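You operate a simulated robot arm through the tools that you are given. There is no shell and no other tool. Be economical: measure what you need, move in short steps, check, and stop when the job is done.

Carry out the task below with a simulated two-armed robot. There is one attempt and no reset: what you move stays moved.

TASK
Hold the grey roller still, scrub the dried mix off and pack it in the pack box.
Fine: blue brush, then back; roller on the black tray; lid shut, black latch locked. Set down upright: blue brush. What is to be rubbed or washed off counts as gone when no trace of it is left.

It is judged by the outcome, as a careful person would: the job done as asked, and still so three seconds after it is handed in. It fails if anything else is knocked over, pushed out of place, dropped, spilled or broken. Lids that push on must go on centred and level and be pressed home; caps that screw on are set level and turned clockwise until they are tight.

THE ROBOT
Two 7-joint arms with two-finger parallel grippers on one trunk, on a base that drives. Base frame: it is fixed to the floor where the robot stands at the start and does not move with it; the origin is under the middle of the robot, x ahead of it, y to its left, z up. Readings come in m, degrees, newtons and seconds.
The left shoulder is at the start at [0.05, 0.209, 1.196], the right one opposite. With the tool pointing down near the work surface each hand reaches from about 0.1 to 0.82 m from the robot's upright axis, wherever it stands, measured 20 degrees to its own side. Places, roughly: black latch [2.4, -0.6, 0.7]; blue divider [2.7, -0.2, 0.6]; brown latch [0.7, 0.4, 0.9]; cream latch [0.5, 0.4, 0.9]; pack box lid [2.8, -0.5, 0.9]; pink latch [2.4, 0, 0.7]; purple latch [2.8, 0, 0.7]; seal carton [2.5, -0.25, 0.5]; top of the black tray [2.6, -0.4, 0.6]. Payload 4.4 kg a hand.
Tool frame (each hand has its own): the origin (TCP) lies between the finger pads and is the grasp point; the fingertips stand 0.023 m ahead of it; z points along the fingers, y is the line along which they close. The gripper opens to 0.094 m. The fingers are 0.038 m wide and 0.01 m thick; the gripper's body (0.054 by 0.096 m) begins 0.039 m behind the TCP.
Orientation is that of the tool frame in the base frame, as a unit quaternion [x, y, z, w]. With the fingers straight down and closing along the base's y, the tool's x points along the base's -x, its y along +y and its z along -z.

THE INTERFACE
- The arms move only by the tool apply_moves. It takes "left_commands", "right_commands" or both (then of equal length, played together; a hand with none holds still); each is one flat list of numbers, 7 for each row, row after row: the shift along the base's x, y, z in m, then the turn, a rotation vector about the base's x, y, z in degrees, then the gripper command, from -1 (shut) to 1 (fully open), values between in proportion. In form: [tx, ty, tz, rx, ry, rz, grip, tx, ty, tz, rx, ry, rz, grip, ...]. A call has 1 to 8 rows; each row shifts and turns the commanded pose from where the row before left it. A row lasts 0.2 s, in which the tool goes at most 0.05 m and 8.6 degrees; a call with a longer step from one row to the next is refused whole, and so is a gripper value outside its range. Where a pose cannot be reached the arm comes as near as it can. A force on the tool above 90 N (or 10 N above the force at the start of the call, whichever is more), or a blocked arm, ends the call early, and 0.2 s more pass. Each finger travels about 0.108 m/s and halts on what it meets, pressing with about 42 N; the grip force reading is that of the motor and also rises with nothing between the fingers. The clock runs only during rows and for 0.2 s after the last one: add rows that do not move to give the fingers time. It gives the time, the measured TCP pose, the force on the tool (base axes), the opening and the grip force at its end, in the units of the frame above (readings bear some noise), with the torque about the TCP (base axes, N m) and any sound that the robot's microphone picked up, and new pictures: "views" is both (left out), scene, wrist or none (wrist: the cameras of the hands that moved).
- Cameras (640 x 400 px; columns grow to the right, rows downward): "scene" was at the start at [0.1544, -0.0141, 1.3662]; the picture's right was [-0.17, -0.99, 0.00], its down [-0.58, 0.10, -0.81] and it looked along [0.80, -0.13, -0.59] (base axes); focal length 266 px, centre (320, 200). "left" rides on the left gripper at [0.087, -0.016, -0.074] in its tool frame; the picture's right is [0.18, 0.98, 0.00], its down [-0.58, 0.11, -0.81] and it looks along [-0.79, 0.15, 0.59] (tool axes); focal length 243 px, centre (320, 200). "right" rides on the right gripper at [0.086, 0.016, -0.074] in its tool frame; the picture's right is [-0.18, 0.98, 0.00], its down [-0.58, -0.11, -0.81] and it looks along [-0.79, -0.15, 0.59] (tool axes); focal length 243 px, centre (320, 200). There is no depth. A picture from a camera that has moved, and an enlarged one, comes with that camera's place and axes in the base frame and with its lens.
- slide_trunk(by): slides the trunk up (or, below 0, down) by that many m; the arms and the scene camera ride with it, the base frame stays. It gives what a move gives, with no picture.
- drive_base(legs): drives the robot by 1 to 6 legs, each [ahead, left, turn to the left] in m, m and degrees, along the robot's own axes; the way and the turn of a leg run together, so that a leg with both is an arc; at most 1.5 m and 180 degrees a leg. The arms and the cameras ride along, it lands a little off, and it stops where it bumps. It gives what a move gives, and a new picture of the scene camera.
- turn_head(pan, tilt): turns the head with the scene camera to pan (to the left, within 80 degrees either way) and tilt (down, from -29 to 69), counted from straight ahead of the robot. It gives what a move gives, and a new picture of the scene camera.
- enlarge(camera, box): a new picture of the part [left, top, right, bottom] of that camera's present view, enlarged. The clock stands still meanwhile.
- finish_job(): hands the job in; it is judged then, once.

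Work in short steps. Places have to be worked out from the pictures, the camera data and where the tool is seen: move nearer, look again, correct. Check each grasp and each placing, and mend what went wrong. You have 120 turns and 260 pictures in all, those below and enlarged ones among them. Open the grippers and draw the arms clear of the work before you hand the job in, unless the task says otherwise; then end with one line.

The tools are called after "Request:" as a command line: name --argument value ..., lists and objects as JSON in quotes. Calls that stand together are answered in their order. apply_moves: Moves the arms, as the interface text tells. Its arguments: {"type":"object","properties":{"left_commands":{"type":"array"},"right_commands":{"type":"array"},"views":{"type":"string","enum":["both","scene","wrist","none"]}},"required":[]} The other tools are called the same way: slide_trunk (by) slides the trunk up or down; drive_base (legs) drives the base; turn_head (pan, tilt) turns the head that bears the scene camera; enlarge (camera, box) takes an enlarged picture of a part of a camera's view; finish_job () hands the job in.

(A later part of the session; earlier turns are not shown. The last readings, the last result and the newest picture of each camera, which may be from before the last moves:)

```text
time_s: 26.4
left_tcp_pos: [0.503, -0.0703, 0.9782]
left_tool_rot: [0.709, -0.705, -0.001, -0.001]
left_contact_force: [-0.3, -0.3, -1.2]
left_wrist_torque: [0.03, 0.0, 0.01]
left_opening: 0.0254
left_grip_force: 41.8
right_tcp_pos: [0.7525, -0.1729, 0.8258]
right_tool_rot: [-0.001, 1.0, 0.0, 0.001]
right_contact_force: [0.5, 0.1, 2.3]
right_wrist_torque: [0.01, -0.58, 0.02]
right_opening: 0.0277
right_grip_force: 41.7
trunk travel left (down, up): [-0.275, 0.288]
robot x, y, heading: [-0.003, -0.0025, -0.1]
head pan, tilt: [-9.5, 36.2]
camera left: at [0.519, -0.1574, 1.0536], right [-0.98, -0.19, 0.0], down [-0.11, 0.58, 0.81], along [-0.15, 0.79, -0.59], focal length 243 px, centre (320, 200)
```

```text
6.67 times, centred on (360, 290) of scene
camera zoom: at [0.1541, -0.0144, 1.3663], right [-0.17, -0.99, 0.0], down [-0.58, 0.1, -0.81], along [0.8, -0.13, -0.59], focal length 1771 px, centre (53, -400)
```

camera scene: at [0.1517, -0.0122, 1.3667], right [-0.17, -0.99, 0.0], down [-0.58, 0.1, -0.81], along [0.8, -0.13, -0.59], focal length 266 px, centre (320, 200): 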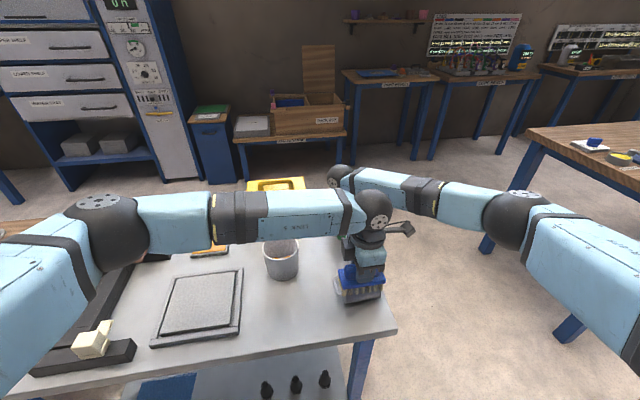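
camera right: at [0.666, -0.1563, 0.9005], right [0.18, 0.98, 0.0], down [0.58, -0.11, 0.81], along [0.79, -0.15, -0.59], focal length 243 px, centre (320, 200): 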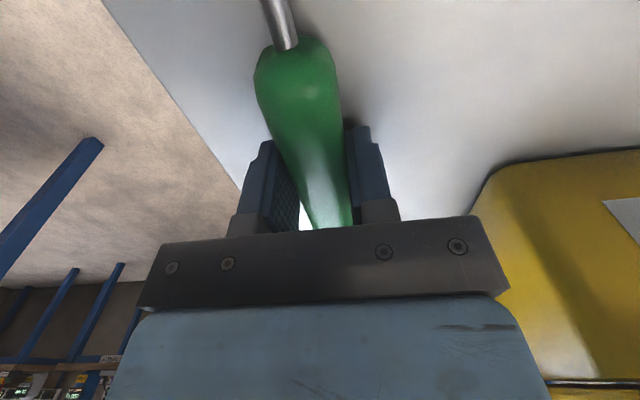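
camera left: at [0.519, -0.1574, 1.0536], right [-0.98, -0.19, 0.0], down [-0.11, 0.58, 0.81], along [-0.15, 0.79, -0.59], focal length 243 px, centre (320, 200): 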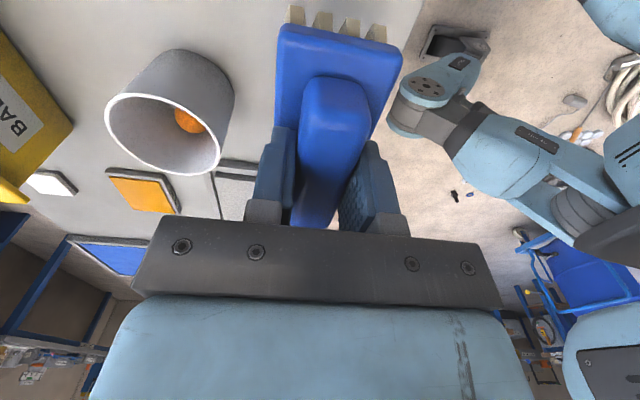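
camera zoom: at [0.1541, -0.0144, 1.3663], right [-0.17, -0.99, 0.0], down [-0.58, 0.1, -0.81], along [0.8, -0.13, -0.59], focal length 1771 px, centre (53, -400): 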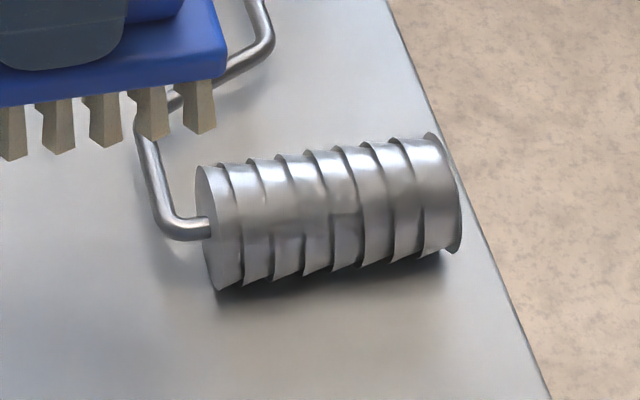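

The top and front now show clean ridges. To inspect the far and under side I move the brush away, and lift the roller a few cm with the right hand to see whether it holds level.

Request:
apply_moves --left_commands '[0, 0.04, 0, 0, 0, 0, -1, 0, 0.04, 0, 0, 0, 0, -1, 0, 0, 0, 0, 0, 0, -1, 0, 0, 0, 0, 0, 0, -1]' --right_commands '[0, 0, 0.01, 0, 0, 0, -1, 0, 0, 0.015, 0, 0, 0, -1, 0, 0, 0.015, 0, 0, 0, -1, 0, 0, 0, 0, 0, 0, -1]' --views "scene"

Request:
enlarge --camera "scene" --box '[280, 180, 440, 320]'

```text
time_s: 27.4
left_tcp_pos: [0.5041, 0.0087, 0.9777]
left_tool_rot: [0.708, -0.706, 0.0, 0.001]
left_contact_force: [-0.3, 0.1, -0.8]
left_wrist_torque: [0.01, -0.01, 0.0]
left_opening: 0.0251
left_grip_force: 42.0
right_tcp_pos: [0.7528, -0.1725, 0.865]
right_tool_rot: [0.0, 1.0, 0.0, 0.001]
right_contact_force: [-0.2, -0.2, -1.9]
right_wrist_torque: [0.02, -0.31, 0.02]
right_opening: 0.0277
right_grip_force: 42.1
trunk travel left (down, up): [-0.275, 0.288]
robot x, y, heading: [0.0001, 0.0004, -0.2]
head pan, tilt: [-9.5, 36.2]
camera scene: at [0.1548, -0.0137, 1.3662], right [-0.17, -0.99, 0.0], down [-0.58, 0.1, -0.81], along [0.8, -0.13, -0.59], focal length 266 px, centre (320, 200)
```

scene: 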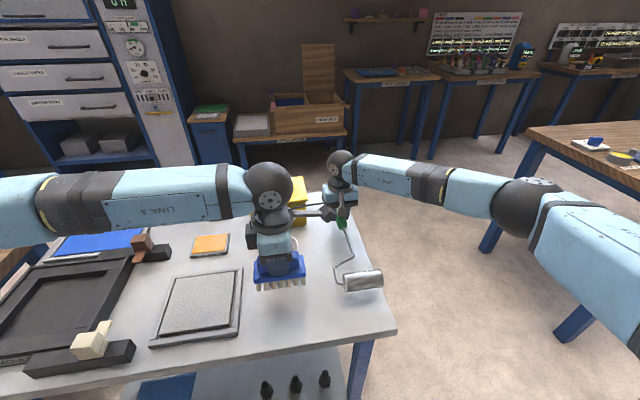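

```text
2.86 times, centred on (360, 250) of scene
camera zoom: at [0.1548, -0.0137, 1.3662], right [-0.17, -0.99, 0.0], down [-0.58, 0.1, -0.81], along [0.8, -0.13, -0.59], focal length 759 px, centre (206, 57)
```

zoom: 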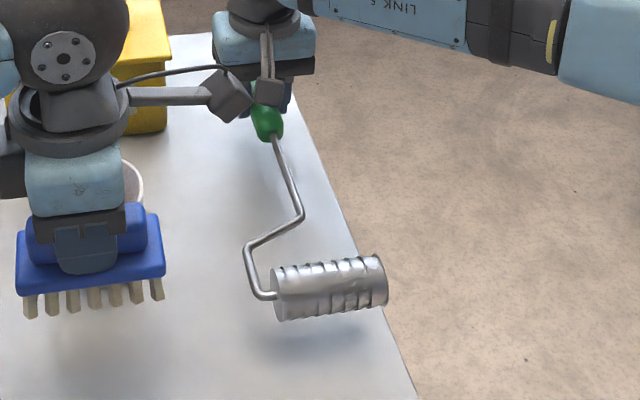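

The roller (~0.2 kg) lifts level in this grip. I enlarge the drum.

Request:
enlarge --camera "scene" --box '[330, 255, 400, 305]'

```text
8.00 times, centred on (365, 280) of scene
camera zoom: at [0.1548, -0.0137, 1.3662], right [-0.17, -0.99, 0.0], down [-0.58, 0.1, -0.81], along [0.8, -0.13, -0.59], focal length 2125 px, centre (-40, -440)
```

zoom: 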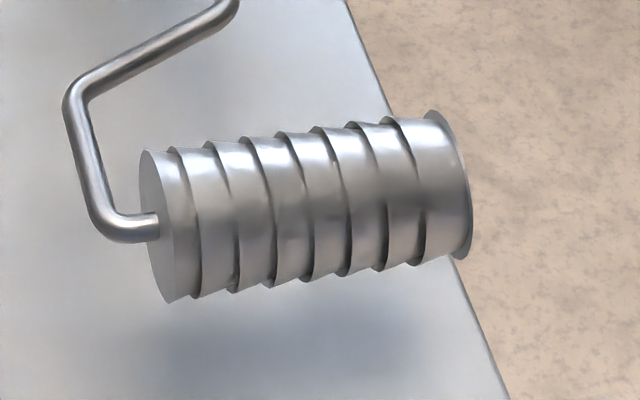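

The visible side is clean. I lift the roller and roll it about the handle axis to show its underside to the scene camera, moving the brush hand left.

Request:
apply_moves --left_commands '[0, 0.03, 0, 0, 0, 0, -1, 0, 0.03, 0, 0, 0, 0, -1, 0, 0.03, 0, 0, 0, 0, -1, 0, 0, 0, 0, 0, 0, -1, 0, 0, 0, 0, 0, 0, -1, 0, 0, 0, 0, 0, 0, -1, 0, 0, 0, 0, 0, 0, -1, 0, 0, 0, 0, 0, 0, -1]' --right_commands '[0, 0, 0.04, 0, 0, 0, -1, -0.01, 0, 0.04, 0, 0, 0, -1, -0.01, 0, 0.04, 4, 0, 0, -1, -0.01, 0, 0.04, 8, 0, 0, -1, -0.01, 0, 0.04, 8, 0, 0, -1, -0.01, 0, 0.03, 8, 0, 0, -1, 0, 0, 0, 8, 0, 0, -1, 0, 0, 0, 8, 0, 0, -1]' --views "scene"

```text
time_s: 29.2
left_tcp_pos: [0.5029, 0.1025, 0.9781]
left_tool_rot: [0.709, -0.706, -0.002, 0.001]
left_contact_force: [-0.4, -0.2, -0.9]
left_wrist_torque: [0.03, 0.03, -0.02]
left_opening: 0.0251
left_grip_force: 42.1
right_tcp_pos: [0.7017, -0.1732, 1.0958]
right_tool_rot: [0.0, 0.927, 0.375, 0.0]
right_contact_force: [0.2, 0.4, -2.3]
right_wrist_torque: [-0.01, -0.33, 0.01]
right_opening: 0.0276
right_grip_force: 42.0
trunk travel left (down, up): [-0.275, 0.288]
robot x, y, heading: [-0.0021, 0.0034, 0.3]
head pan, tilt: [-9.5, 36.2]
camera scene: at [0.1546, -0.0146, 1.3662], right [-0.17, -0.99, 0.0], down [-0.58, 0.1, -0.81], along [0.8, -0.13, -0.59], focal length 266 px, centre (320, 200)
```

scene: 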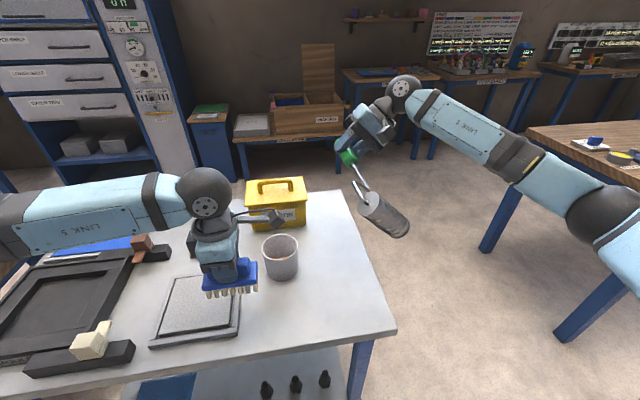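

Continue rolling to about 90° and yaw it toward the camera.

Request:
apply_moves --right_commands '[0, 0, 0, 8.5, 0, 0, -1, 0, 0, 0, 8.5, 0, 0, -1, 0, 0, 0, 8.5, 0, 0, -1, 0, 0, 0, 8.5, 0, 0, -1, 0, 0, 0, 8.5, 0, 0, -1, 0, 0, 0, 8.5, 0, 0, -1, 0, 0, 0, 8.5, 0, 0, -1]' --views "scene"

Request:
enlarge --camera "scene" --box '[330, 130, 430, 260]'

```text
time_s: 30.8
left_tcp_pos: [0.5033, 0.1012, 0.977]
left_tool_rot: [0.708, -0.706, -0.001, 0.001]
left_contact_force: [-0.2, -0.3, -0.9]
left_wrist_torque: [-0.02, 0.0, 0.03]
left_opening: 0.0256
left_grip_force: 42.3
right_tcp_pos: [0.7016, -0.1726, 1.0978]
right_tool_rot: [0.0, 0.618, 0.786, 0.001]
right_contact_force: [0.2, 0.1, -1.8]
right_wrist_torque: [-0.01, -0.32, 0.0]
right_opening: 0.0276
right_grip_force: 42.0
trunk travel left (down, up): [-0.275, 0.288]
robot x, y, heading: [0.0046, 0.0002, -0.1]
head pan, tilt: [-9.5, 36.2]
camera scene: at [0.155, -0.0138, 1.3662], right [-0.17, -0.99, 0.0], down [-0.58, 0.1, -0.81], along [0.8, -0.13, -0.59], focal length 266 px, centre (320, 200)
```

scene: 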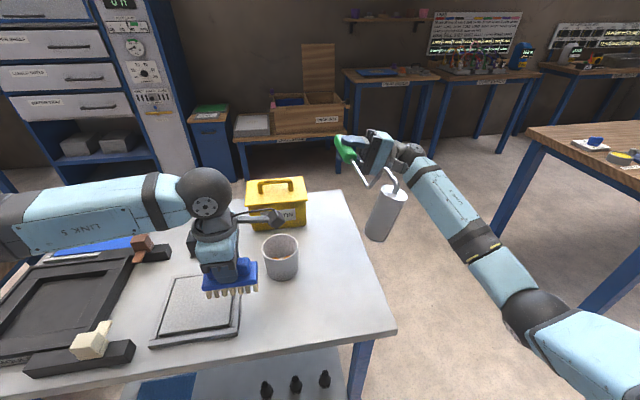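

```text
3.08 times, centred on (380, 195) of scene
camera zoom: at [0.155, -0.0138, 1.3662], right [-0.17, -0.99, 0.0], down [-0.58, 0.1, -0.81], along [0.8, -0.13, -0.59], focal length 817 px, centre (135, 215)
```

zoom: 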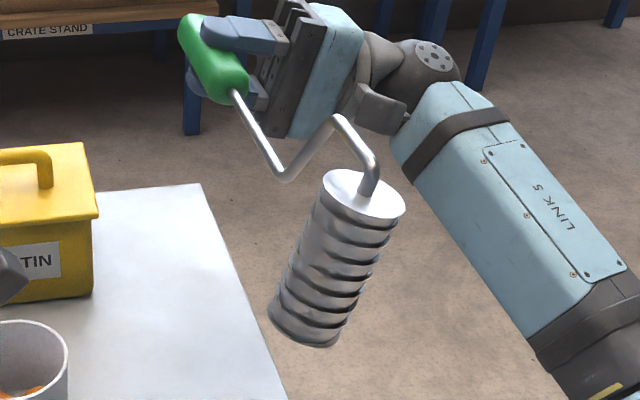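

Underside and front are clean. Now I pitch the drum downward so its far side faces up to the camera, raising a bit for clearance.

Request:
apply_moves --right_commands '[-0.01, 0, 0.03, 0, -8, 0, -1, -0.01, 0, 0.03, 0, -8, 0, -1, -0.01, 0, 0.03, 0, -8, 0, -1, -0.01, 0, 0, 0, -8, 0, -1, 0, 0, 0, 0, -8, 0, -1, 0, 0, 0, 0, -8, 0, -1, 0, 0, 0, 0, -8, 0, -1]' --views "scene"

Request:
enlarge --camera "scene" --box '[330, 130, 430, 260]'

```text
time_s: 32.4
left_tcp_pos: [0.5038, 0.1002, 0.9772]
left_tool_rot: [0.708, -0.706, -0.001, 0.001]
left_contact_force: [-0.3, -0.7, -1.3]
left_wrist_torque: [0.0, 0.03, -0.01]
left_opening: 0.0256
left_grip_force: 41.6
right_tcp_pos: [0.6516, -0.1732, 1.1979]
right_tool_rot: [-0.237, 0.579, 0.753, 0.205]
right_contact_force: [-0.8, 0.2, -2.0]
right_wrist_torque: [-0.02, -0.26, -0.03]
right_opening: 0.0275
right_grip_force: 41.9
right hand out of reach, approached as far as the arm can: row 5, 6, 7
trunk travel left (down, up): [-0.275, 0.288]
robot x, y, heading: [0.001, 0.0005, 0.1]
head pan, tilt: [-9.5, 36.2]
camera scene: at [0.1544, -0.0137, 1.3662], right [-0.17, -0.99, 0.0], down [-0.58, 0.1, -0.81], along [0.8, -0.13, -0.59], focal length 266 px, centre (320, 200)
```

scene: 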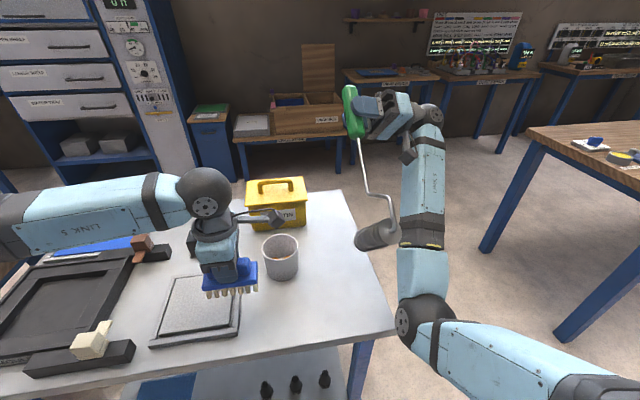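

```text
3.08 times, centred on (380, 195) of scene
camera zoom: at [0.1544, -0.0137, 1.3662], right [-0.17, -0.99, 0.0], down [-0.58, 0.1, -0.81], along [0.8, -0.13, -0.59], focal length 817 px, centre (135, 215)
```

zoom: 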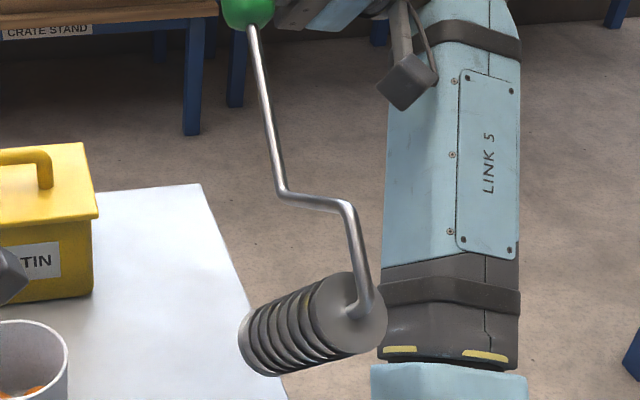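

I enlarge further to check the drum's surface in this pose.

Request:
enlarge --camera "scene" --box '[350, 210, 400, 255]'

```text
8.89 times, centred on (375, 232) of scene
camera zoom: at [0.1544, -0.0137, 1.3662], right [-0.17, -0.99, 0.0], down [-0.58, 0.1, -0.81], along [0.8, -0.13, -0.59], focal length 2361 px, centre (-169, -89)
```

zoom: 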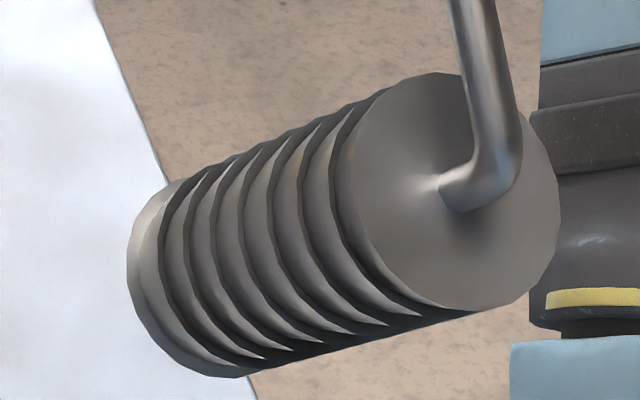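

What's visible is clean; only the upper-far sector remains unseen. I unroll about the handle axis, then pitch further.

Request:
apply_moves --right_commands '[0, 0, 0, -6.83, 0.29, -5.05, -1, 0, 0, 0, -6.83, 0.29, -5.05, -1, 0, 0, 0, -6.83, 0.29, -5.05, -1, 0, 0, 0, -6.83, 0.29, -5.05, -1, 0, 0, 0, -6.83, 0.29, -5.05, -1, 0, 0, 0, -6.83, 0.29, -5.05, -1, 0, 0, 0, -6.83, 0.29, -5.05, -1, 0, 0, 0, -6.83, 0.29, -5.05, -1]' --views "none"

Request:
apply_moves --right_commands '[0, 0, 0, -6.83, 0.29, -5.05, -1, 0, 0, 0, -6.83, 0.29, -5.05, -1, 0, 0, 0, -6.83, 0.29, -5.05, -1, 0, 0, 0, -6.83, 0.29, -5.05, -1, 0, 0, 0, 0, -8, 0, -1, 0, 0, 0, 0, -8, 0, -1, 0, 0, 0, 0, -8, 0, -1, 0, 0, 0, 0, -8, 0, -1]' --views "scene"

Request:
enlarge --camera "scene" --box '[310, 180, 430, 280]'

```text
time_s: 34.2
left_tcp_pos: [0.5028, 0.1019, 0.9773]
left_tool_rot: [0.708, -0.706, 0.0, 0.001]
left_contact_force: [0.3, 0.2, -0.9]
left_wrist_torque: [-0.02, -0.01, -0.03]
left_opening: 0.0257
left_grip_force: 41.9
right_tcp_pos: [0.6495, -0.1733, 1.1973]
right_tool_rot: [-0.081, 0.901, 0.3, 0.302]
right_contact_force: [-0.2, 0.7, -2.7]
right_wrist_torque: [-0.03, -0.23, -0.05]
right_opening: 0.0279
right_grip_force: 41.4
trunk travel left (down, up): [-0.275, 0.288]
robot x, y, heading: [0.0027, -0.0018, 0.0]
head pan, tilt: [-9.5, 36.2]
```

```text
time_s: 36.0
left_tcp_pos: [0.5013, 0.1006, 0.9776]
left_tool_rot: [0.708, -0.706, -0.001, 0.0]
left_contact_force: [0.6, -0.9, -1.2]
left_wrist_torque: [0.0, 0.0, 0.0]
left_opening: 0.0254
left_grip_force: 42.4
right_tcp_pos: [0.6505, -0.1735, 1.1962]
right_tool_rot: [0.004, 0.826, 0.026, 0.563]
right_contact_force: [-0.4, -0.4, -1.9]
right_wrist_torque: [0.0, -0.1, 0.01]
right_opening: 0.0278
right_grip_force: 41.7
trunk travel left (down, up): [-0.275, 0.288]
robot x, y, heading: [-0.0002, -0.0045, -0.1]
head pan, tilt: [-9.5, 36.2]
camera scene: at [0.1548, -0.0144, 1.3662], right [-0.17, -0.99, 0.0], down [-0.58, 0.1, -0.81], along [0.8, -0.13, -0.59], focal length 266 px, centre (320, 200)
```

scene: 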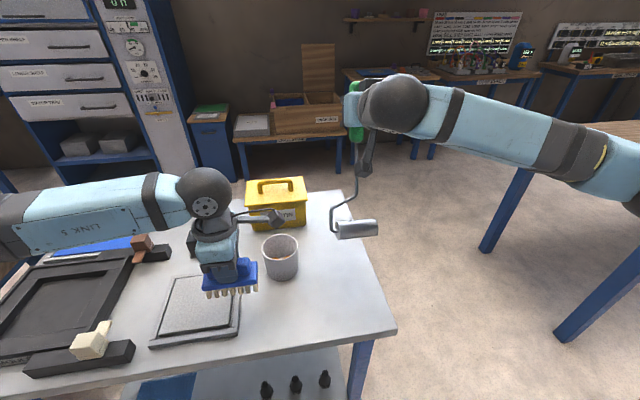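

```text
4.00 times, centred on (370, 230) of scene
camera zoom: at [0.1548, -0.0144, 1.3662], right [-0.17, -0.99, 0.0], down [-0.58, 0.1, -0.81], along [0.8, -0.13, -0.59], focal length 1062 px, centre (120, 80)
```

zoom: 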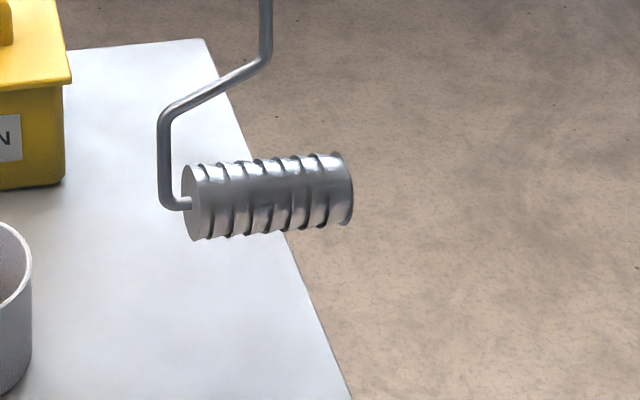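

A closer zoom on this view of the drum's top/far face.

Request:
enlarge --camera "scene" --box '[330, 212, 382, 246]'

```text
11.76 times, centred on (356, 229) of scene
camera zoom: at [0.1548, -0.0144, 1.3662], right [-0.17, -0.99, 0.0], down [-0.58, 0.1, -0.81], along [0.8, -0.13, -0.59], focal length 3125 px, centre (-104, -141)
```

zoom: 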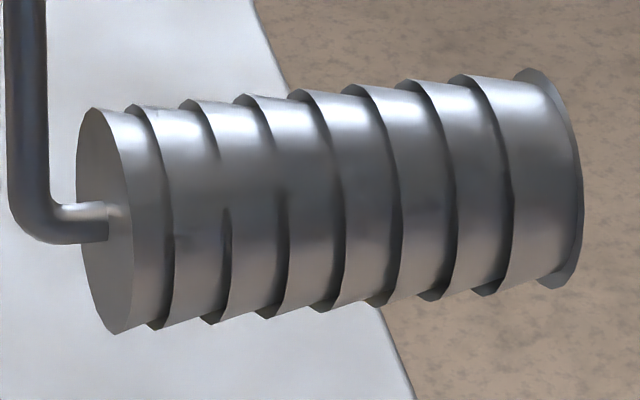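

The roller is clean all round. Now I return the brush to its spot.

Request:
apply_moves --left_commands '[-0.011, -0.041, 0, 0, 0, 0, -1, -0.0105, -0.0415, 0, 0, 0, 0, -1, 0, 0, -0.045, 0, 0, 0, -1, 0, 0, -0.045, 0, 0, 0, -1, 0, 0, -0.015, 0, 0, 0, -1, 0, 0, -0.003, 0, 0, 0, -1, 0, 0, -0.003, 0, 0, 0, -1, 0, 0, 0, 0, 0, 0, -1]' --views "scene"

Request:
enlarge --camera "scene" --box '[220, 230, 340, 350]'

```text
time_s: 37.8
left_tcp_pos: [0.4812, 0.0181, 0.8661]
left_tool_rot: [0.708, -0.706, -0.001, 0.0]
left_contact_force: [0.9, 0.1, -0.6]
left_wrist_torque: [0.04, 0.0, 0.01]
left_opening: 0.0253
left_grip_force: 41.9
right_tcp_pos: [0.6505, -0.174, 1.1968]
right_tool_rot: [0.003, 0.826, 0.027, 0.563]
right_contact_force: [-0.1, 0.4, -2.3]
right_wrist_torque: [0.02, -0.12, 0.03]
right_opening: 0.0276
right_grip_force: 42.3
trunk travel left (down, up): [-0.275, 0.288]
robot x, y, heading: [0.0002, -0.0023, -0.3]
head pan, tilt: [-9.5, 36.2]
camera scene: at [0.1547, -0.0141, 1.3662], right [-0.17, -0.99, 0.0], down [-0.58, 0.1, -0.81], along [0.8, -0.13, -0.59], focal length 266 px, centre (320, 200)
```

scene: 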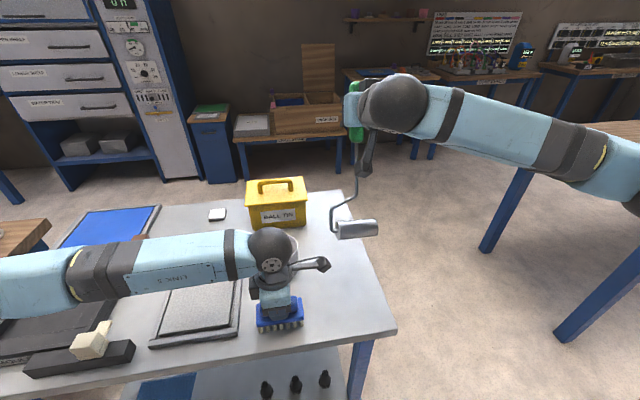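

```text
3.33 times, centred on (280, 290) of scene
camera zoom: at [0.1547, -0.0141, 1.3662], right [-0.17, -0.99, 0.0], down [-0.58, 0.1, -0.81], along [0.8, -0.13, -0.59], focal length 885 px, centre (453, -100)
```

zoom: 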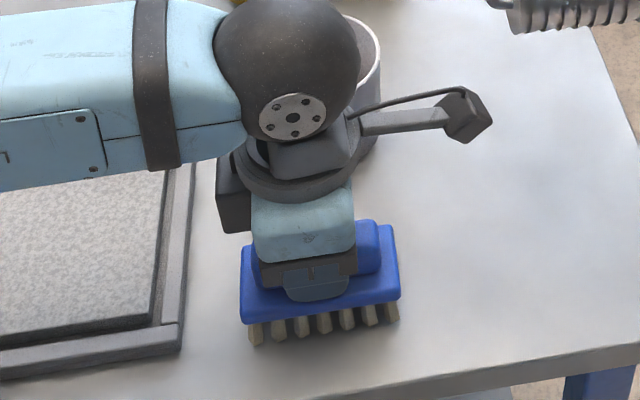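

Just above the table; lower 1 mm steps until contact.

Request:
apply_moves --left_commands '[0, 0, -0.0015, 0, 0, 0, -1, 0, 0, -0.001, 0, 0, 0, -1, 0, 0, 0, 0, 0, 0, -1]' --views "none"

```text
time_s: 38.6
left_tcp_pos: [0.4821, 0.0188, 0.8628]
left_tool_rot: [0.708, -0.706, -0.001, 0.0]
left_contact_force: [-0.2, -0.3, -0.6]
left_wrist_torque: [-0.01, -0.03, 0.01]
left_opening: 0.0255
left_grip_force: 41.5
right_tcp_pos: [0.6519, -0.1736, 1.1959]
right_tool_rot: [0.003, 0.826, 0.027, 0.563]
right_contact_force: [0.1, 0.6, -2.4]
right_wrist_torque: [-0.01, -0.09, 0.01]
right_opening: 0.0276
right_grip_force: 41.8
trunk travel left (down, up): [-0.275, 0.288]
robot x, y, heading: [0.0008, 0.0034, -0.1]
head pan, tilt: [-9.5, 36.2]
```

Still no contact (brush slid up slightly in the grip while pressing). Lower further.

Request:
apply_moves --left_commands '[0, 0, -0.001, 0, 0, 0, -1, 0, 0, -0.001, 0, 0, 0, -1, 0, 0, -0.001, 0, 0, 0, -1, 0, 0, 0, 0, 0, 0, -1]' --views "none"

```text
time_s: 39.6
left_tcp_pos: [0.4822, 0.018, 0.8615]
left_tool_rot: [0.708, -0.706, 0.0, 0.0]
left_contact_force: [-0.3, -0.1, 5.6]
left_wrist_torque: [-0.09, -0.02, -0.03]
left_opening: 0.0252
left_grip_force: 42.2
right_tcp_pos: [0.6516, -0.1727, 1.1965]
right_tool_rot: [0.003, 0.826, 0.027, 0.563]
right_contact_force: [-0.9, 0.3, -2.3]
right_wrist_torque: [0.03, -0.13, 0.0]
right_opening: 0.0275
right_grip_force: 42.3
trunk travel left (down, up): [-0.275, 0.288]
robot x, y, heading: [0.0007, -0.0011, 0.1]
head pan, tilt: [-9.5, 36.2]
```

The brush stands on the table. Open and draw straight up.

Request:
apply_moves --left_commands '[0, 0, 0, 0, 0, 0, -0.4, 0, 0, 0, 0, 0, 0, 0.3, 0, 0, 0, 0, 0, 0, 0.3, 0, 0, 0.03, 0, 0, 0, 0.3, 0, 0, 0.045, 0, 0, 0, 0.3, 0, 0, 0.045, 0, 0, 0, 0.3, 0, 0.03, 0.035, 0, 0, 0, 0.3]' --views "scene"

Request:
enlarge --camera "scene" --box '[220, 230, 340, 350]'

```text
time_s: 41.2
left_tcp_pos: [0.4826, 0.0499, 1.0179]
left_tool_rot: [0.708, -0.707, 0.0, 0.0]
left_contact_force: [-0.5, 0.2, -1.6]
left_wrist_torque: [-0.05, -0.02, -0.01]
left_opening: 0.0611
left_grip_force: 0.1
right_tcp_pos: [0.6497, -0.1724, 1.197]
right_tool_rot: [0.003, 0.826, 0.026, 0.563]
right_contact_force: [0.5, 0.4, -1.7]
right_wrist_torque: [-0.02, -0.08, -0.07]
right_opening: 0.0274
right_grip_force: 42.5
trunk travel left (down, up): [-0.275, 0.288]
robot x, y, heading: [-0.0029, -0.0003, -0.1]
head pan, tilt: [-9.5, 36.2]
camera scene: at [0.1538, -0.0125, 1.3663], right [-0.17, -0.99, 0.0], down [-0.58, 0.1, -0.81], along [0.8, -0.13, -0.59], focal length 266 px, centre (320, 200)
```

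scene: 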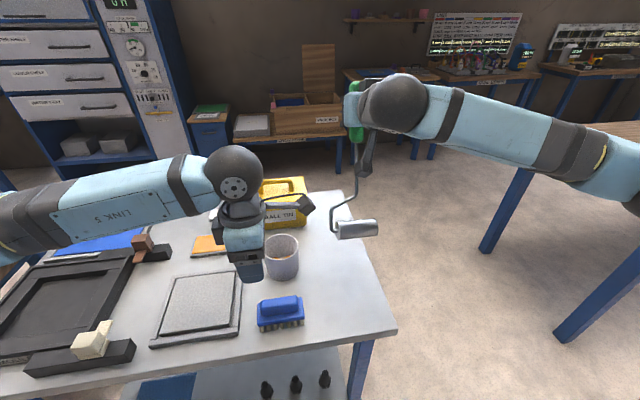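

```text
3.33 times, centred on (280, 290) of scene
camera zoom: at [0.1538, -0.0125, 1.3663], right [-0.17, -0.99, 0.0], down [-0.58, 0.1, -0.81], along [0.8, -0.13, -0.59], focal length 885 px, centre (453, -100)
```

zoom: 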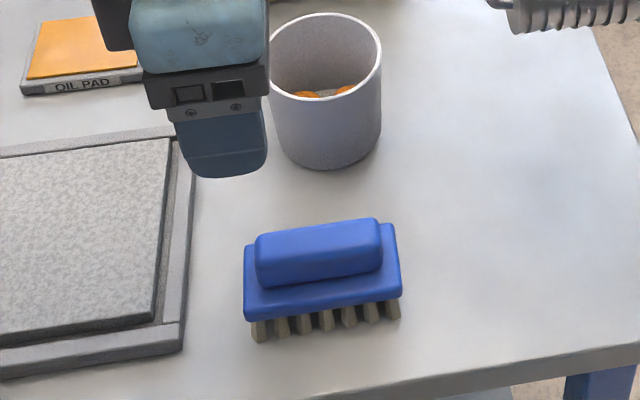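

Brush stands upright on its spot. I raise and unyaw the left hand before driving.

Request:
apply_moves --left_commands '[0, 0.01, 0.03, 0, 0, -8.5, 0.3, 0, 0.01, 0.03, 0, 0, -8.5, 0.3, 0, 0.01, 0.03, 0, 0, -8.5, 0.3, 0, 0.01, 0.03, 0, 0, -8.5, 0.3, 0, 0.01, 0.03, 0, 0, -8.5, -1, 0, 0.01, 0.03, 0, 0, -8.5, -1, -0.02, 0, 0, 0, 0, -8.5, -1, -0.02, 0, 0, 0, 0, -8.5, -1]' --views "none"

Request:
apply_moves --left_commands '[-0.02, 0, 0, 0, 0, -8.5, -1, -0.02, 0, 0, 0, 0, -8.5, -1, -0.02, 0, 0, 0, 0, -5, -1]' --views "none"

Request:
drive_base --legs '[[-0.35, 0, 0]]'

```text
time_s: 43.0
left_tcp_pos: [0.4429, 0.1088, 1.1941]
left_tool_rot: [-0.192, 0.981, 0.001, 0.0]
left_contact_force: [0.4, -0.2, 0.7]
left_wrist_torque: [-0.02, 0.02, -0.03]
left_opening: 0.0
left_grip_force: 42.3
right_tcp_pos: [0.6513, -0.172, 1.1966]
right_tool_rot: [0.003, 0.827, 0.027, 0.562]
right_contact_force: [0.4, 0.6, -3.0]
right_wrist_torque: [0.04, -0.09, 0.02]
right_opening: 0.0276
right_grip_force: 42.3
trunk travel left (down, up): [-0.275, 0.288]
robot x, y, heading: [0.0014, -0.0021, 0.2]
head pan, tilt: [-9.5, 36.2]
```

```text
time_s: 43.8
left_tcp_pos: [0.3822, 0.1094, 1.1953]
left_tool_rot: [0.0, 1.0, 0.0, 0.0]
left_contact_force: [-0.4, 0.4, 0.0]
left_wrist_torque: [0.01, 0.01, 0.02]
left_opening: 0.0
left_grip_force: 42.2
right_tcp_pos: [0.6506, -0.1727, 1.1972]
right_tool_rot: [0.003, 0.826, 0.027, 0.563]
right_contact_force: [-0.5, 0.1, -2.7]
right_wrist_torque: [0.0, -0.1, -0.01]
right_opening: 0.0278
right_grip_force: 42.2
trunk travel left (down, up): [-0.275, 0.288]
robot x, y, heading: [-0.0018, 0.0006, 0.1]
head pan, tilt: [-9.5, 36.2]
```

```text
time_s: 46.0
left_tcp_pos: [0.0389, 0.1074, 1.1954]
left_tool_rot: [0.002, 1.0, 0.001, -0.001]
left_contact_force: [0.3, -0.8, 1.0]
left_wrist_torque: [-0.01, -0.01, 0.04]
left_opening: 0.0
left_grip_force: 42.1
right_tcp_pos: [0.305, -0.1765, 1.1974]
right_tool_rot: [0.006, 0.826, 0.025, 0.563]
right_contact_force: [0.5, 0.3, -1.6]
right_wrist_torque: [-0.02, -0.11, 0.0]
right_opening: 0.0276
right_grip_force: 41.8
trunk travel left (down, up): [-0.275, 0.288]
robot x, y, heading: [-0.3447, 0.0013, -0.2]
head pan, tilt: [-9.5, 36.2]
camera scene: at [-0.1904, -0.014, 1.3662], right [-0.17, -0.98, 0.0], down [-0.58, 0.1, -0.81], along [0.79, -0.14, -0.59], focal length 266 px, centre (320, 200)
```

scene: 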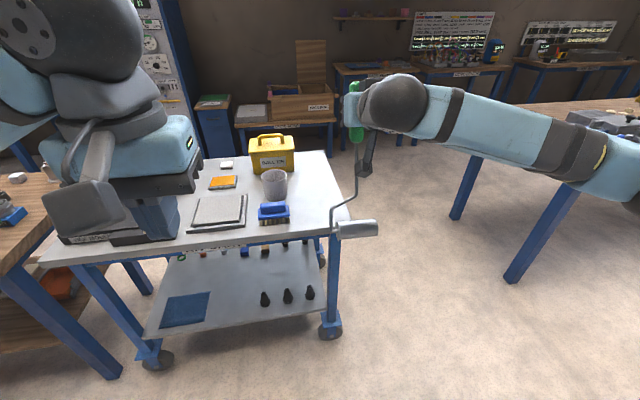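

Clear. I drive right by 0.7 m and look.

Request:
drive_base --legs '[[0, -0.7, 0]]'

```text
time_s: 52.6
left_tcp_pos: [0.0342, -0.589, 1.1956]
left_tool_rot: [0.004, 1.0, 0.001, 0.0]
left_contact_force: [0.4, -0.5, 0.6]
left_wrist_torque: [0.0, 0.0, -0.01]
left_opening: 0.0
left_grip_force: 41.8
right_tcp_pos: [0.2979, -0.8754, 1.1962]
right_tool_rot: [0.009, 0.826, 0.023, 0.563]
right_contact_force: [0.0, 0.2, -2.7]
right_wrist_torque: [0.02, -0.07, 0.02]
right_opening: 0.0275
right_grip_force: 41.6
trunk travel left (down, up): [-0.275, 0.288]
robot x, y, heading: [-0.3525, -0.6969, -0.6]
head pan, tilt: [-9.5, 36.2]
camera scene: at [-0.1967, -0.7095, 1.3662], right [-0.18, -0.98, 0.0], down [-0.58, 0.1, -0.81], along [0.79, -0.14, -0.59], focal length 266 px, centre (320, 200)
```

scene: 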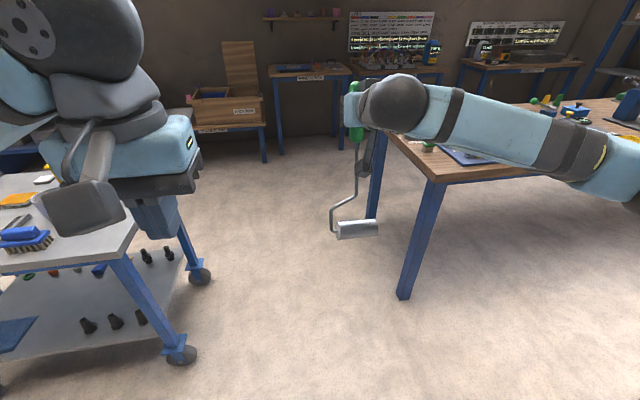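

The corridor between the table and the bench is clear at y≈-0.7; I drive ahead 1.5 m.

Request:
drive_base --legs '[[1.5, 0, 0.6]]'

```text
time_s: 60.1
left_tcp_pos: [1.5529, -0.6308, 1.1939]
left_tool_rot: [0.014, 1.0, 0.0, 0.0]
left_contact_force: [0.1, -0.1, -0.7]
left_wrist_torque: [0.01, -0.01, 0.02]
left_opening: 0.0
left_grip_force: 42.0
right_tcp_pos: [1.8102, -0.9204, 1.1963]
right_tool_rot: [0.017, 0.826, 0.017, 0.563]
right_contact_force: [-0.6, 0.1, -2.5]
right_wrist_torque: [-0.01, -0.14, 0.0]
right_opening: 0.0276
right_grip_force: 42.2
trunk travel left (down, up): [-0.275, 0.288]
robot x, y, heading: [1.1642, -0.727, -2.1]
head pan, tilt: [-9.5, 36.2]
camera scene: at [1.3199, -0.7462, 1.3662], right [-0.2, -0.98, 0.0], down [-0.58, 0.12, -0.81], along [0.79, -0.16, -0.59], focal length 266 px, centre (320, 200)
```

scene: 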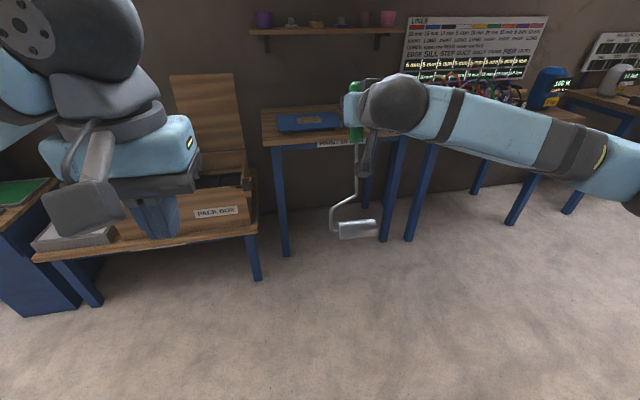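

I drive forward a bit further, straighten and shift left so as to face the box.

Request:
drive_base --legs '[[0.22, 0, 2.1], [0, 0.33, 0]]'

Request:
turn_head --pan 0 --tilt 38

```text
time_s: 64.9
left_tcp_pos: [1.7698, -0.2881, 1.1957]
left_tool_rot: [-0.004, 1.0, 0.0, 0.0]
left_contact_force: [-1.0, 0.0, -0.2]
left_wrist_torque: [0.02, 0.01, -0.03]
left_opening: 0.0001
left_grip_force: 42.4
right_tcp_pos: [2.0403, -0.5685, 1.1965]
right_tool_rot: [0.002, 0.827, 0.027, 0.562]
right_contact_force: [0.3, 0.4, -2.6]
right_wrist_torque: [-0.02, -0.09, 0.04]
right_opening: 0.0278
right_grip_force: 42.0
trunk travel left (down, up): [-0.275, 0.288]
robot x, y, heading: [1.3884, -0.3961, 0.6]
head pan, tilt: [-9.5, 36.2]
camera scene: at [1.5423, -0.4128, 1.3662], right [-0.16, -0.99, 0.0], down [-0.58, 0.1, -0.81], along [0.8, -0.13, -0.59], focal length 266 px, centre (320, 200)
```

scene: 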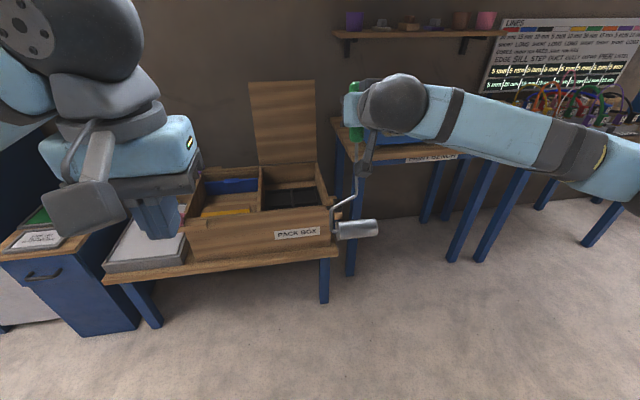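

```text
time_s: 65.6
left_tcp_pos: [1.7698, -0.2884, 1.1951]
left_tool_rot: [-0.005, 1.0, 0.0, -0.001]
left_contact_force: [-0.6, -0.6, 0.2]
left_wrist_torque: [-0.01, -0.01, -0.03]
left_opening: 0.0001
left_grip_force: 42.1
right_tcp_pos: [2.0393, -0.5694, 1.1968]
right_tool_rot: [0.002, 0.827, 0.027, 0.561]
right_contact_force: [-0.8, -0.1, -2.9]
right_wrist_torque: [0.02, -0.12, -0.03]
right_opening: 0.0278
right_grip_force: 41.9
trunk travel left (down, up): [-0.275, 0.288]
robot x, y, heading: [1.3901, -0.4004, 0.2]
head pan, tilt: [0.0, 38.0]
camera scene: at [1.5424, -0.3985, 1.3635], right [0.0, -1.0, 0.0], down [-0.62, 0.0, -0.79], along [0.79, 0.0, -0.62], focal length 266 px, centre (320, 200)
```

scene: 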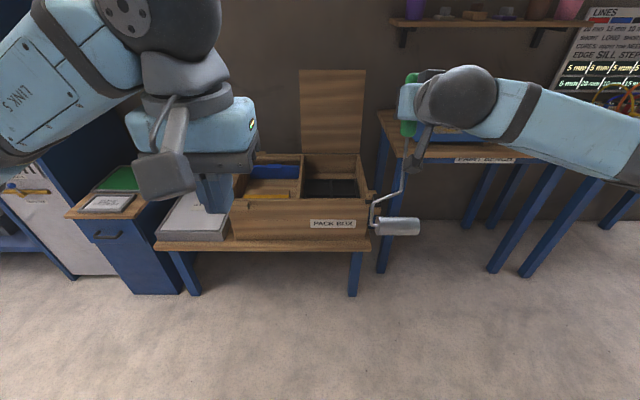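

The box's right half has its own lid (open, vertical). I enlarge to measure.

Request:
enlarge --camera "scene" --box '[220, 60, 400, 250]'

```text
2.11 times, centred on (310, 155) of scene
camera zoom: at [1.5424, -0.3985, 1.3635], right [0.0, -1.0, 0.0], down [-0.62, 0.0, -0.79], along [0.79, 0.0, -0.62], focal length 559 px, centre (341, 295)
```

zoom: 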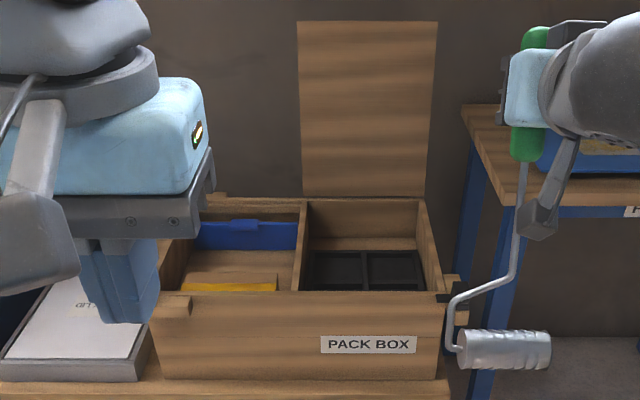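

Box: right compartment ≈ x 2.41–2.78, y -0.31…-0.59, rim z≈0.69; lid stands at x≈2.79 up to z≈1.09. I drive 0.42 m closer.

Request:
drive_base --legs '[[0.42, 0, 0]]'

Request:
turn_head --pan 0 --tilt 50

```text
time_s: 68.2
left_tcp_pos: [2.1943, -0.2862, 1.194]
left_tool_rot: [-0.003, 1.0, 0.0, 0.0]
left_contact_force: [0.0, 0.9, -0.2]
left_wrist_torque: [0.02, -0.01, -0.03]
left_opening: 0.0002
left_grip_force: 42.2
right_tcp_pos: [2.4626, -0.5682, 1.1969]
right_tool_rot: [0.001, 0.827, 0.028, 0.561]
right_contact_force: [-0.5, 0.4, -2.3]
right_wrist_torque: [-0.03, -0.1, 0.04]
right_opening: 0.0276
right_grip_force: 42.1
trunk travel left (down, up): [-0.275, 0.288]
robot x, y, heading: [1.8097, -0.3971, 0.1]
head pan, tilt: [0.0, 38.0]
camera scene: at [1.9668, -0.3967, 1.3635], right [0.0, -1.0, 0.0], down [-0.62, 0.0, -0.79], along [0.79, 0.0, -0.62], focal length 266 px, centre (320, 200)
```

scene: 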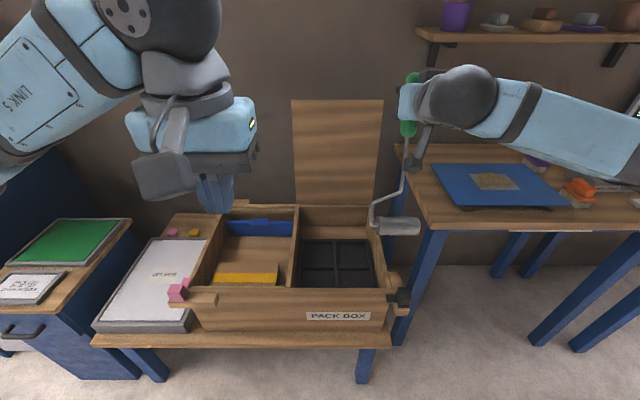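

```text
time_s: 68.9
left_tcp_pos: [2.1938, -0.2869, 1.1956]
left_tool_rot: [-0.003, 1.0, 0.001, 0.001]
left_contact_force: [-0.3, 0.2, 0.0]
left_wrist_torque: [0.03, -0.03, -0.02]
left_opening: 0.0
left_grip_force: 41.3
right_tcp_pos: [2.4625, -0.5681, 1.1962]
right_tool_rot: [0.001, 0.826, 0.028, 0.562]
right_contact_force: [0.1, 0.6, -1.9]
right_wrist_torque: [0.0, -0.11, -0.02]
right_opening: 0.0277
right_grip_force: 41.9
trunk travel left (down, up): [-0.275, 0.288]
robot x, y, heading: [1.8113, -0.3995, 0.1]
head pan, tilt: [0.0, 50.0]
camera scene: at [1.9571, -0.3968, 1.3464], right [0.0, -1.0, 0.0], down [-0.77, 0.0, -0.64], along [0.64, 0.0, -0.77], focal length 266 px, centre (320, 200)
```

scene: 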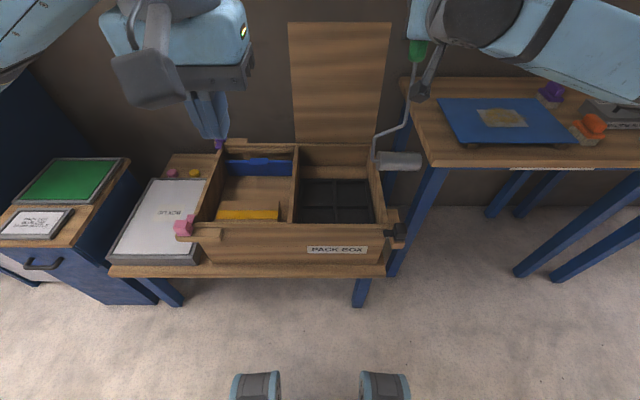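

Request:
enlarge --camera "scene" --box '[270, 130, 430, 260]'

```text
3.08 times, centred on (350, 195) of scene
camera zoom: at [1.9571, -0.3968, 1.3464], right [0.0, -1.0, 0.0], down [-0.77, 0.0, -0.64], along [0.64, 0.0, -0.77], focal length 817 px, centre (228, 215)
```

zoom: 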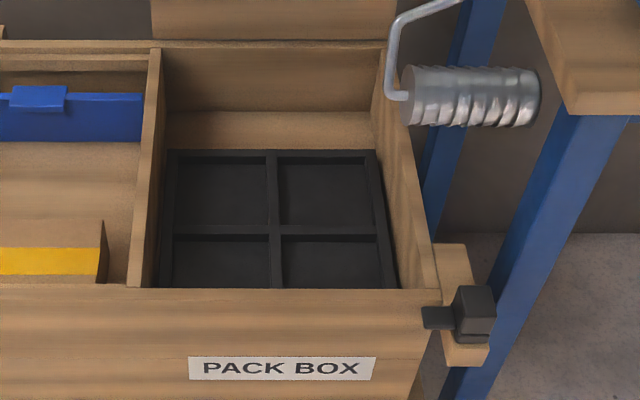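

Tray (2×2 grid) sits toward the front of the compartment; interior ≈ x 2.424–2.77, y -0.326…-0.582. The roller (0.336 m) needs to lie slightly diagonal (~28°). I drive 0.16 m nearer for reach.

Request:
drive_base --legs '[[0.16, 0, 0]]'

```text
time_s: 70.3
left_tcp_pos: [2.355, -0.2863, 1.1947]
left_tool_rot: [-0.004, 1.0, 0.0, 0.001]
left_contact_force: [0.4, 0.2, 0.5]
left_wrist_torque: [0.0, 0.0, 0.0]
left_opening: 0.0
left_grip_force: 42.3
right_tcp_pos: [2.6241, -0.568, 1.196]
right_tool_rot: [0.002, 0.827, 0.027, 0.562]
right_contact_force: [0.1, -0.5, -2.6]
right_wrist_torque: [0.03, -0.11, -0.03]
right_opening: 0.0279
right_grip_force: 42.2
trunk travel left (down, up): [-0.275, 0.288]
robot x, y, heading: [1.9724, -0.3978, 0.1]
head pan, tilt: [0.0, 50.0]
camera scene: at [2.1181, -0.3962, 1.3463], right [0.0, -1.0, 0.0], down [-0.77, 0.0, -0.64], along [0.64, 0.0, -0.77], focal length 266 px, centre (320, 200)
```

scene: 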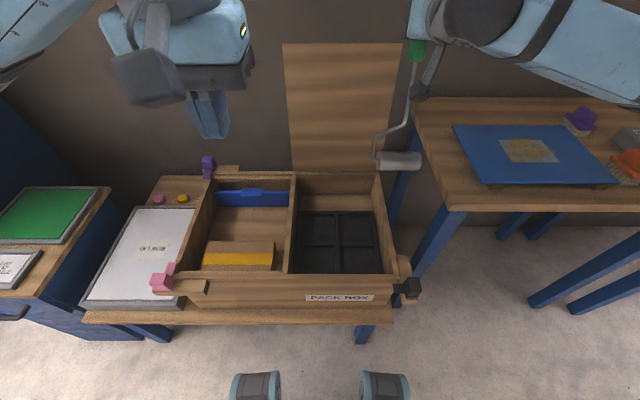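

Now I level the roller again (pitch +68°) above the box.

Request:
apply_moves --right_commands '[0, 0.01, 0, 0, 8.5, 0, -1, 0, 0.01, 0, 0, 8.5, 0, -1, 0, 0.01, 0, 0, 8.5, 0, -1, 0, 0.01, 0, 0, 8.5, 0, -1, 0, 0.01, 0, 0, 8.5, 0, -1, 0, 0.01, 0, 0, 8.5, 0, -1, 0, 0.01, 0, 0, 8.5, 0, -1, 0, 0.01, 0, 0, 8.5, 0, -1]' --views "scene"

```text
time_s: 72.2
left_tcp_pos: [2.3545, -0.2866, 1.1931]
left_tool_rot: [-0.003, 1.0, 0.0, 0.0]
left_contact_force: [0.1, -0.5, -0.1]
left_wrist_torque: [-0.01, -0.03, -0.03]
left_opening: 0.0
left_grip_force: 41.6
right_tcp_pos: [2.6235, -0.4881, 1.1967]
right_tool_rot: [0.016, 1.0, 0.021, 0.003]
right_contact_force: [-0.4, 0.6, -2.1]
right_wrist_torque: [-0.03, -0.34, -0.02]
right_opening: 0.0279
right_grip_force: 41.9
trunk travel left (down, up): [-0.275, 0.288]
robot x, y, heading: [1.9739, -0.3992, 0.3]
head pan, tilt: [0.0, 50.0]
camera scene: at [2.1179, -0.3955, 1.3463], right [0.0, -1.0, 0.0], down [-0.77, 0.0, -0.64], along [0.64, 0.0, -0.77], focal length 266 px, centre (320, 200)
```

scene: 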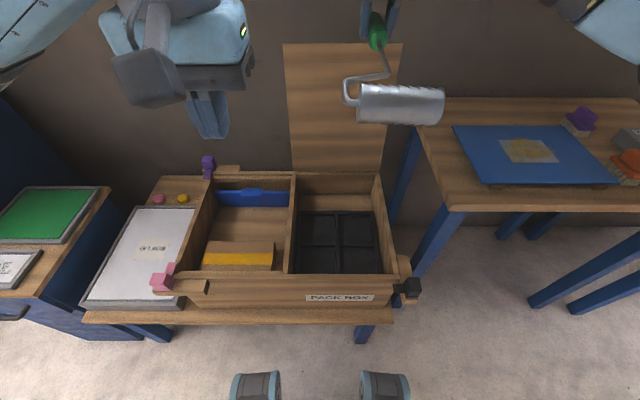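

Level and held as before. I re-measure the box interior from this nearer view.

Request:
enlarge --camera "scene" --box '[270, 160, 430, 310]'

```text
2.67 times, centred on (350, 235) of scene
camera zoom: at [2.1179, -0.3955, 1.3463], right [0.0, -1.0, 0.0], down [-0.77, 0.0, -0.64], along [0.64, 0.0, -0.77], focal length 708 px, centre (240, 107)
```

zoom: 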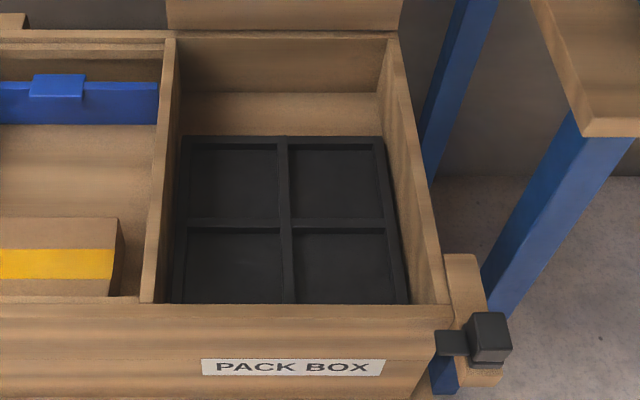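

Interior now reads x 2.415–2.78, y -0.311…-0.589; tray x 2.42–2.69, top z≈0.60. Target tcp (2.677, -0.389), yaw +31°, so I yaw and shift while high, then begin descending.

Request:
apply_moves --right_commands '[0.01, 0.02, 0, -2.4, 0, 0, -1, 0.01, 0.02, 0, 0, 0, 8.2, -1, 0.01, 0.02, 0, 0, 0, 8.2, -1, 0.01, 0.02, -0.02, 0, 0, 8.2, -1, 0.0135, 0.019, -0.03, 0, 0, 8.2, -1, 0, 0, -0.045, 0, 0, 0, -1, 0, 0, -0.045, 0, 0, 0, -1, 0, 0, -0.045, 0, 0, 0, -1]' --views "both"

```text
time_s: 74.0
left_tcp_pos: [2.3548, -0.2859, 1.1936]
left_tool_rot: [-0.003, 1.0, 0.0, 0.0]
left_contact_force: [0.0, -0.6, -0.4]
left_wrist_torque: [-0.02, -0.02, 0.01]
left_opening: 0.0001
left_grip_force: 42.0
right_tcp_pos: [2.6789, -0.3896, 1.0092]
right_tool_rot: [-0.265, 0.964, 0.002, 0.004]
right_contact_force: [0.5, -0.9, -2.0]
right_wrist_torque: [0.16, -0.25, -0.03]
right_opening: 0.0278
right_grip_force: 41.4
trunk travel left (down, up): [-0.275, 0.288]
robot x, y, heading: [1.972, -0.3954, 0.1]
head pan, tilt: [0.0, 50.0]
camera scene: at [2.1184, -0.3963, 1.3463], right [0.0, -1.0, 0.0], down [-0.77, 0.0, -0.64], along [0.64, 0.0, -0.77], focal length 266 px, centre (320, 200)
camera right: at [2.5963, -0.4207, 1.0838], right [-0.35, 0.94, 0.0], down [0.55, 0.2, 0.81], along [0.76, 0.28, -0.58], focal length 243 px, centre (320, 200)
```

scene: 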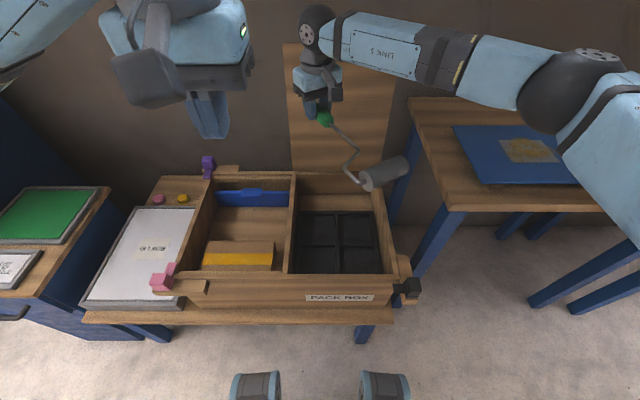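
right: 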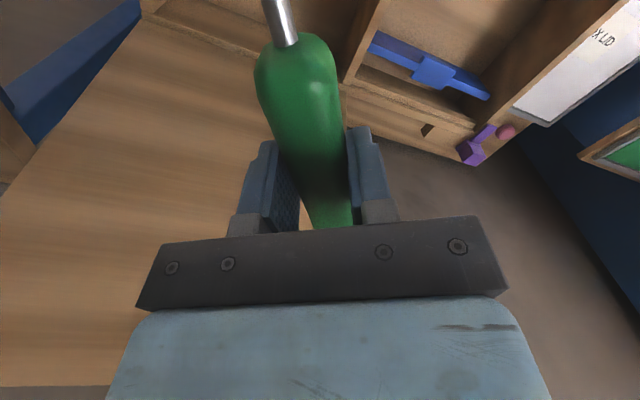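

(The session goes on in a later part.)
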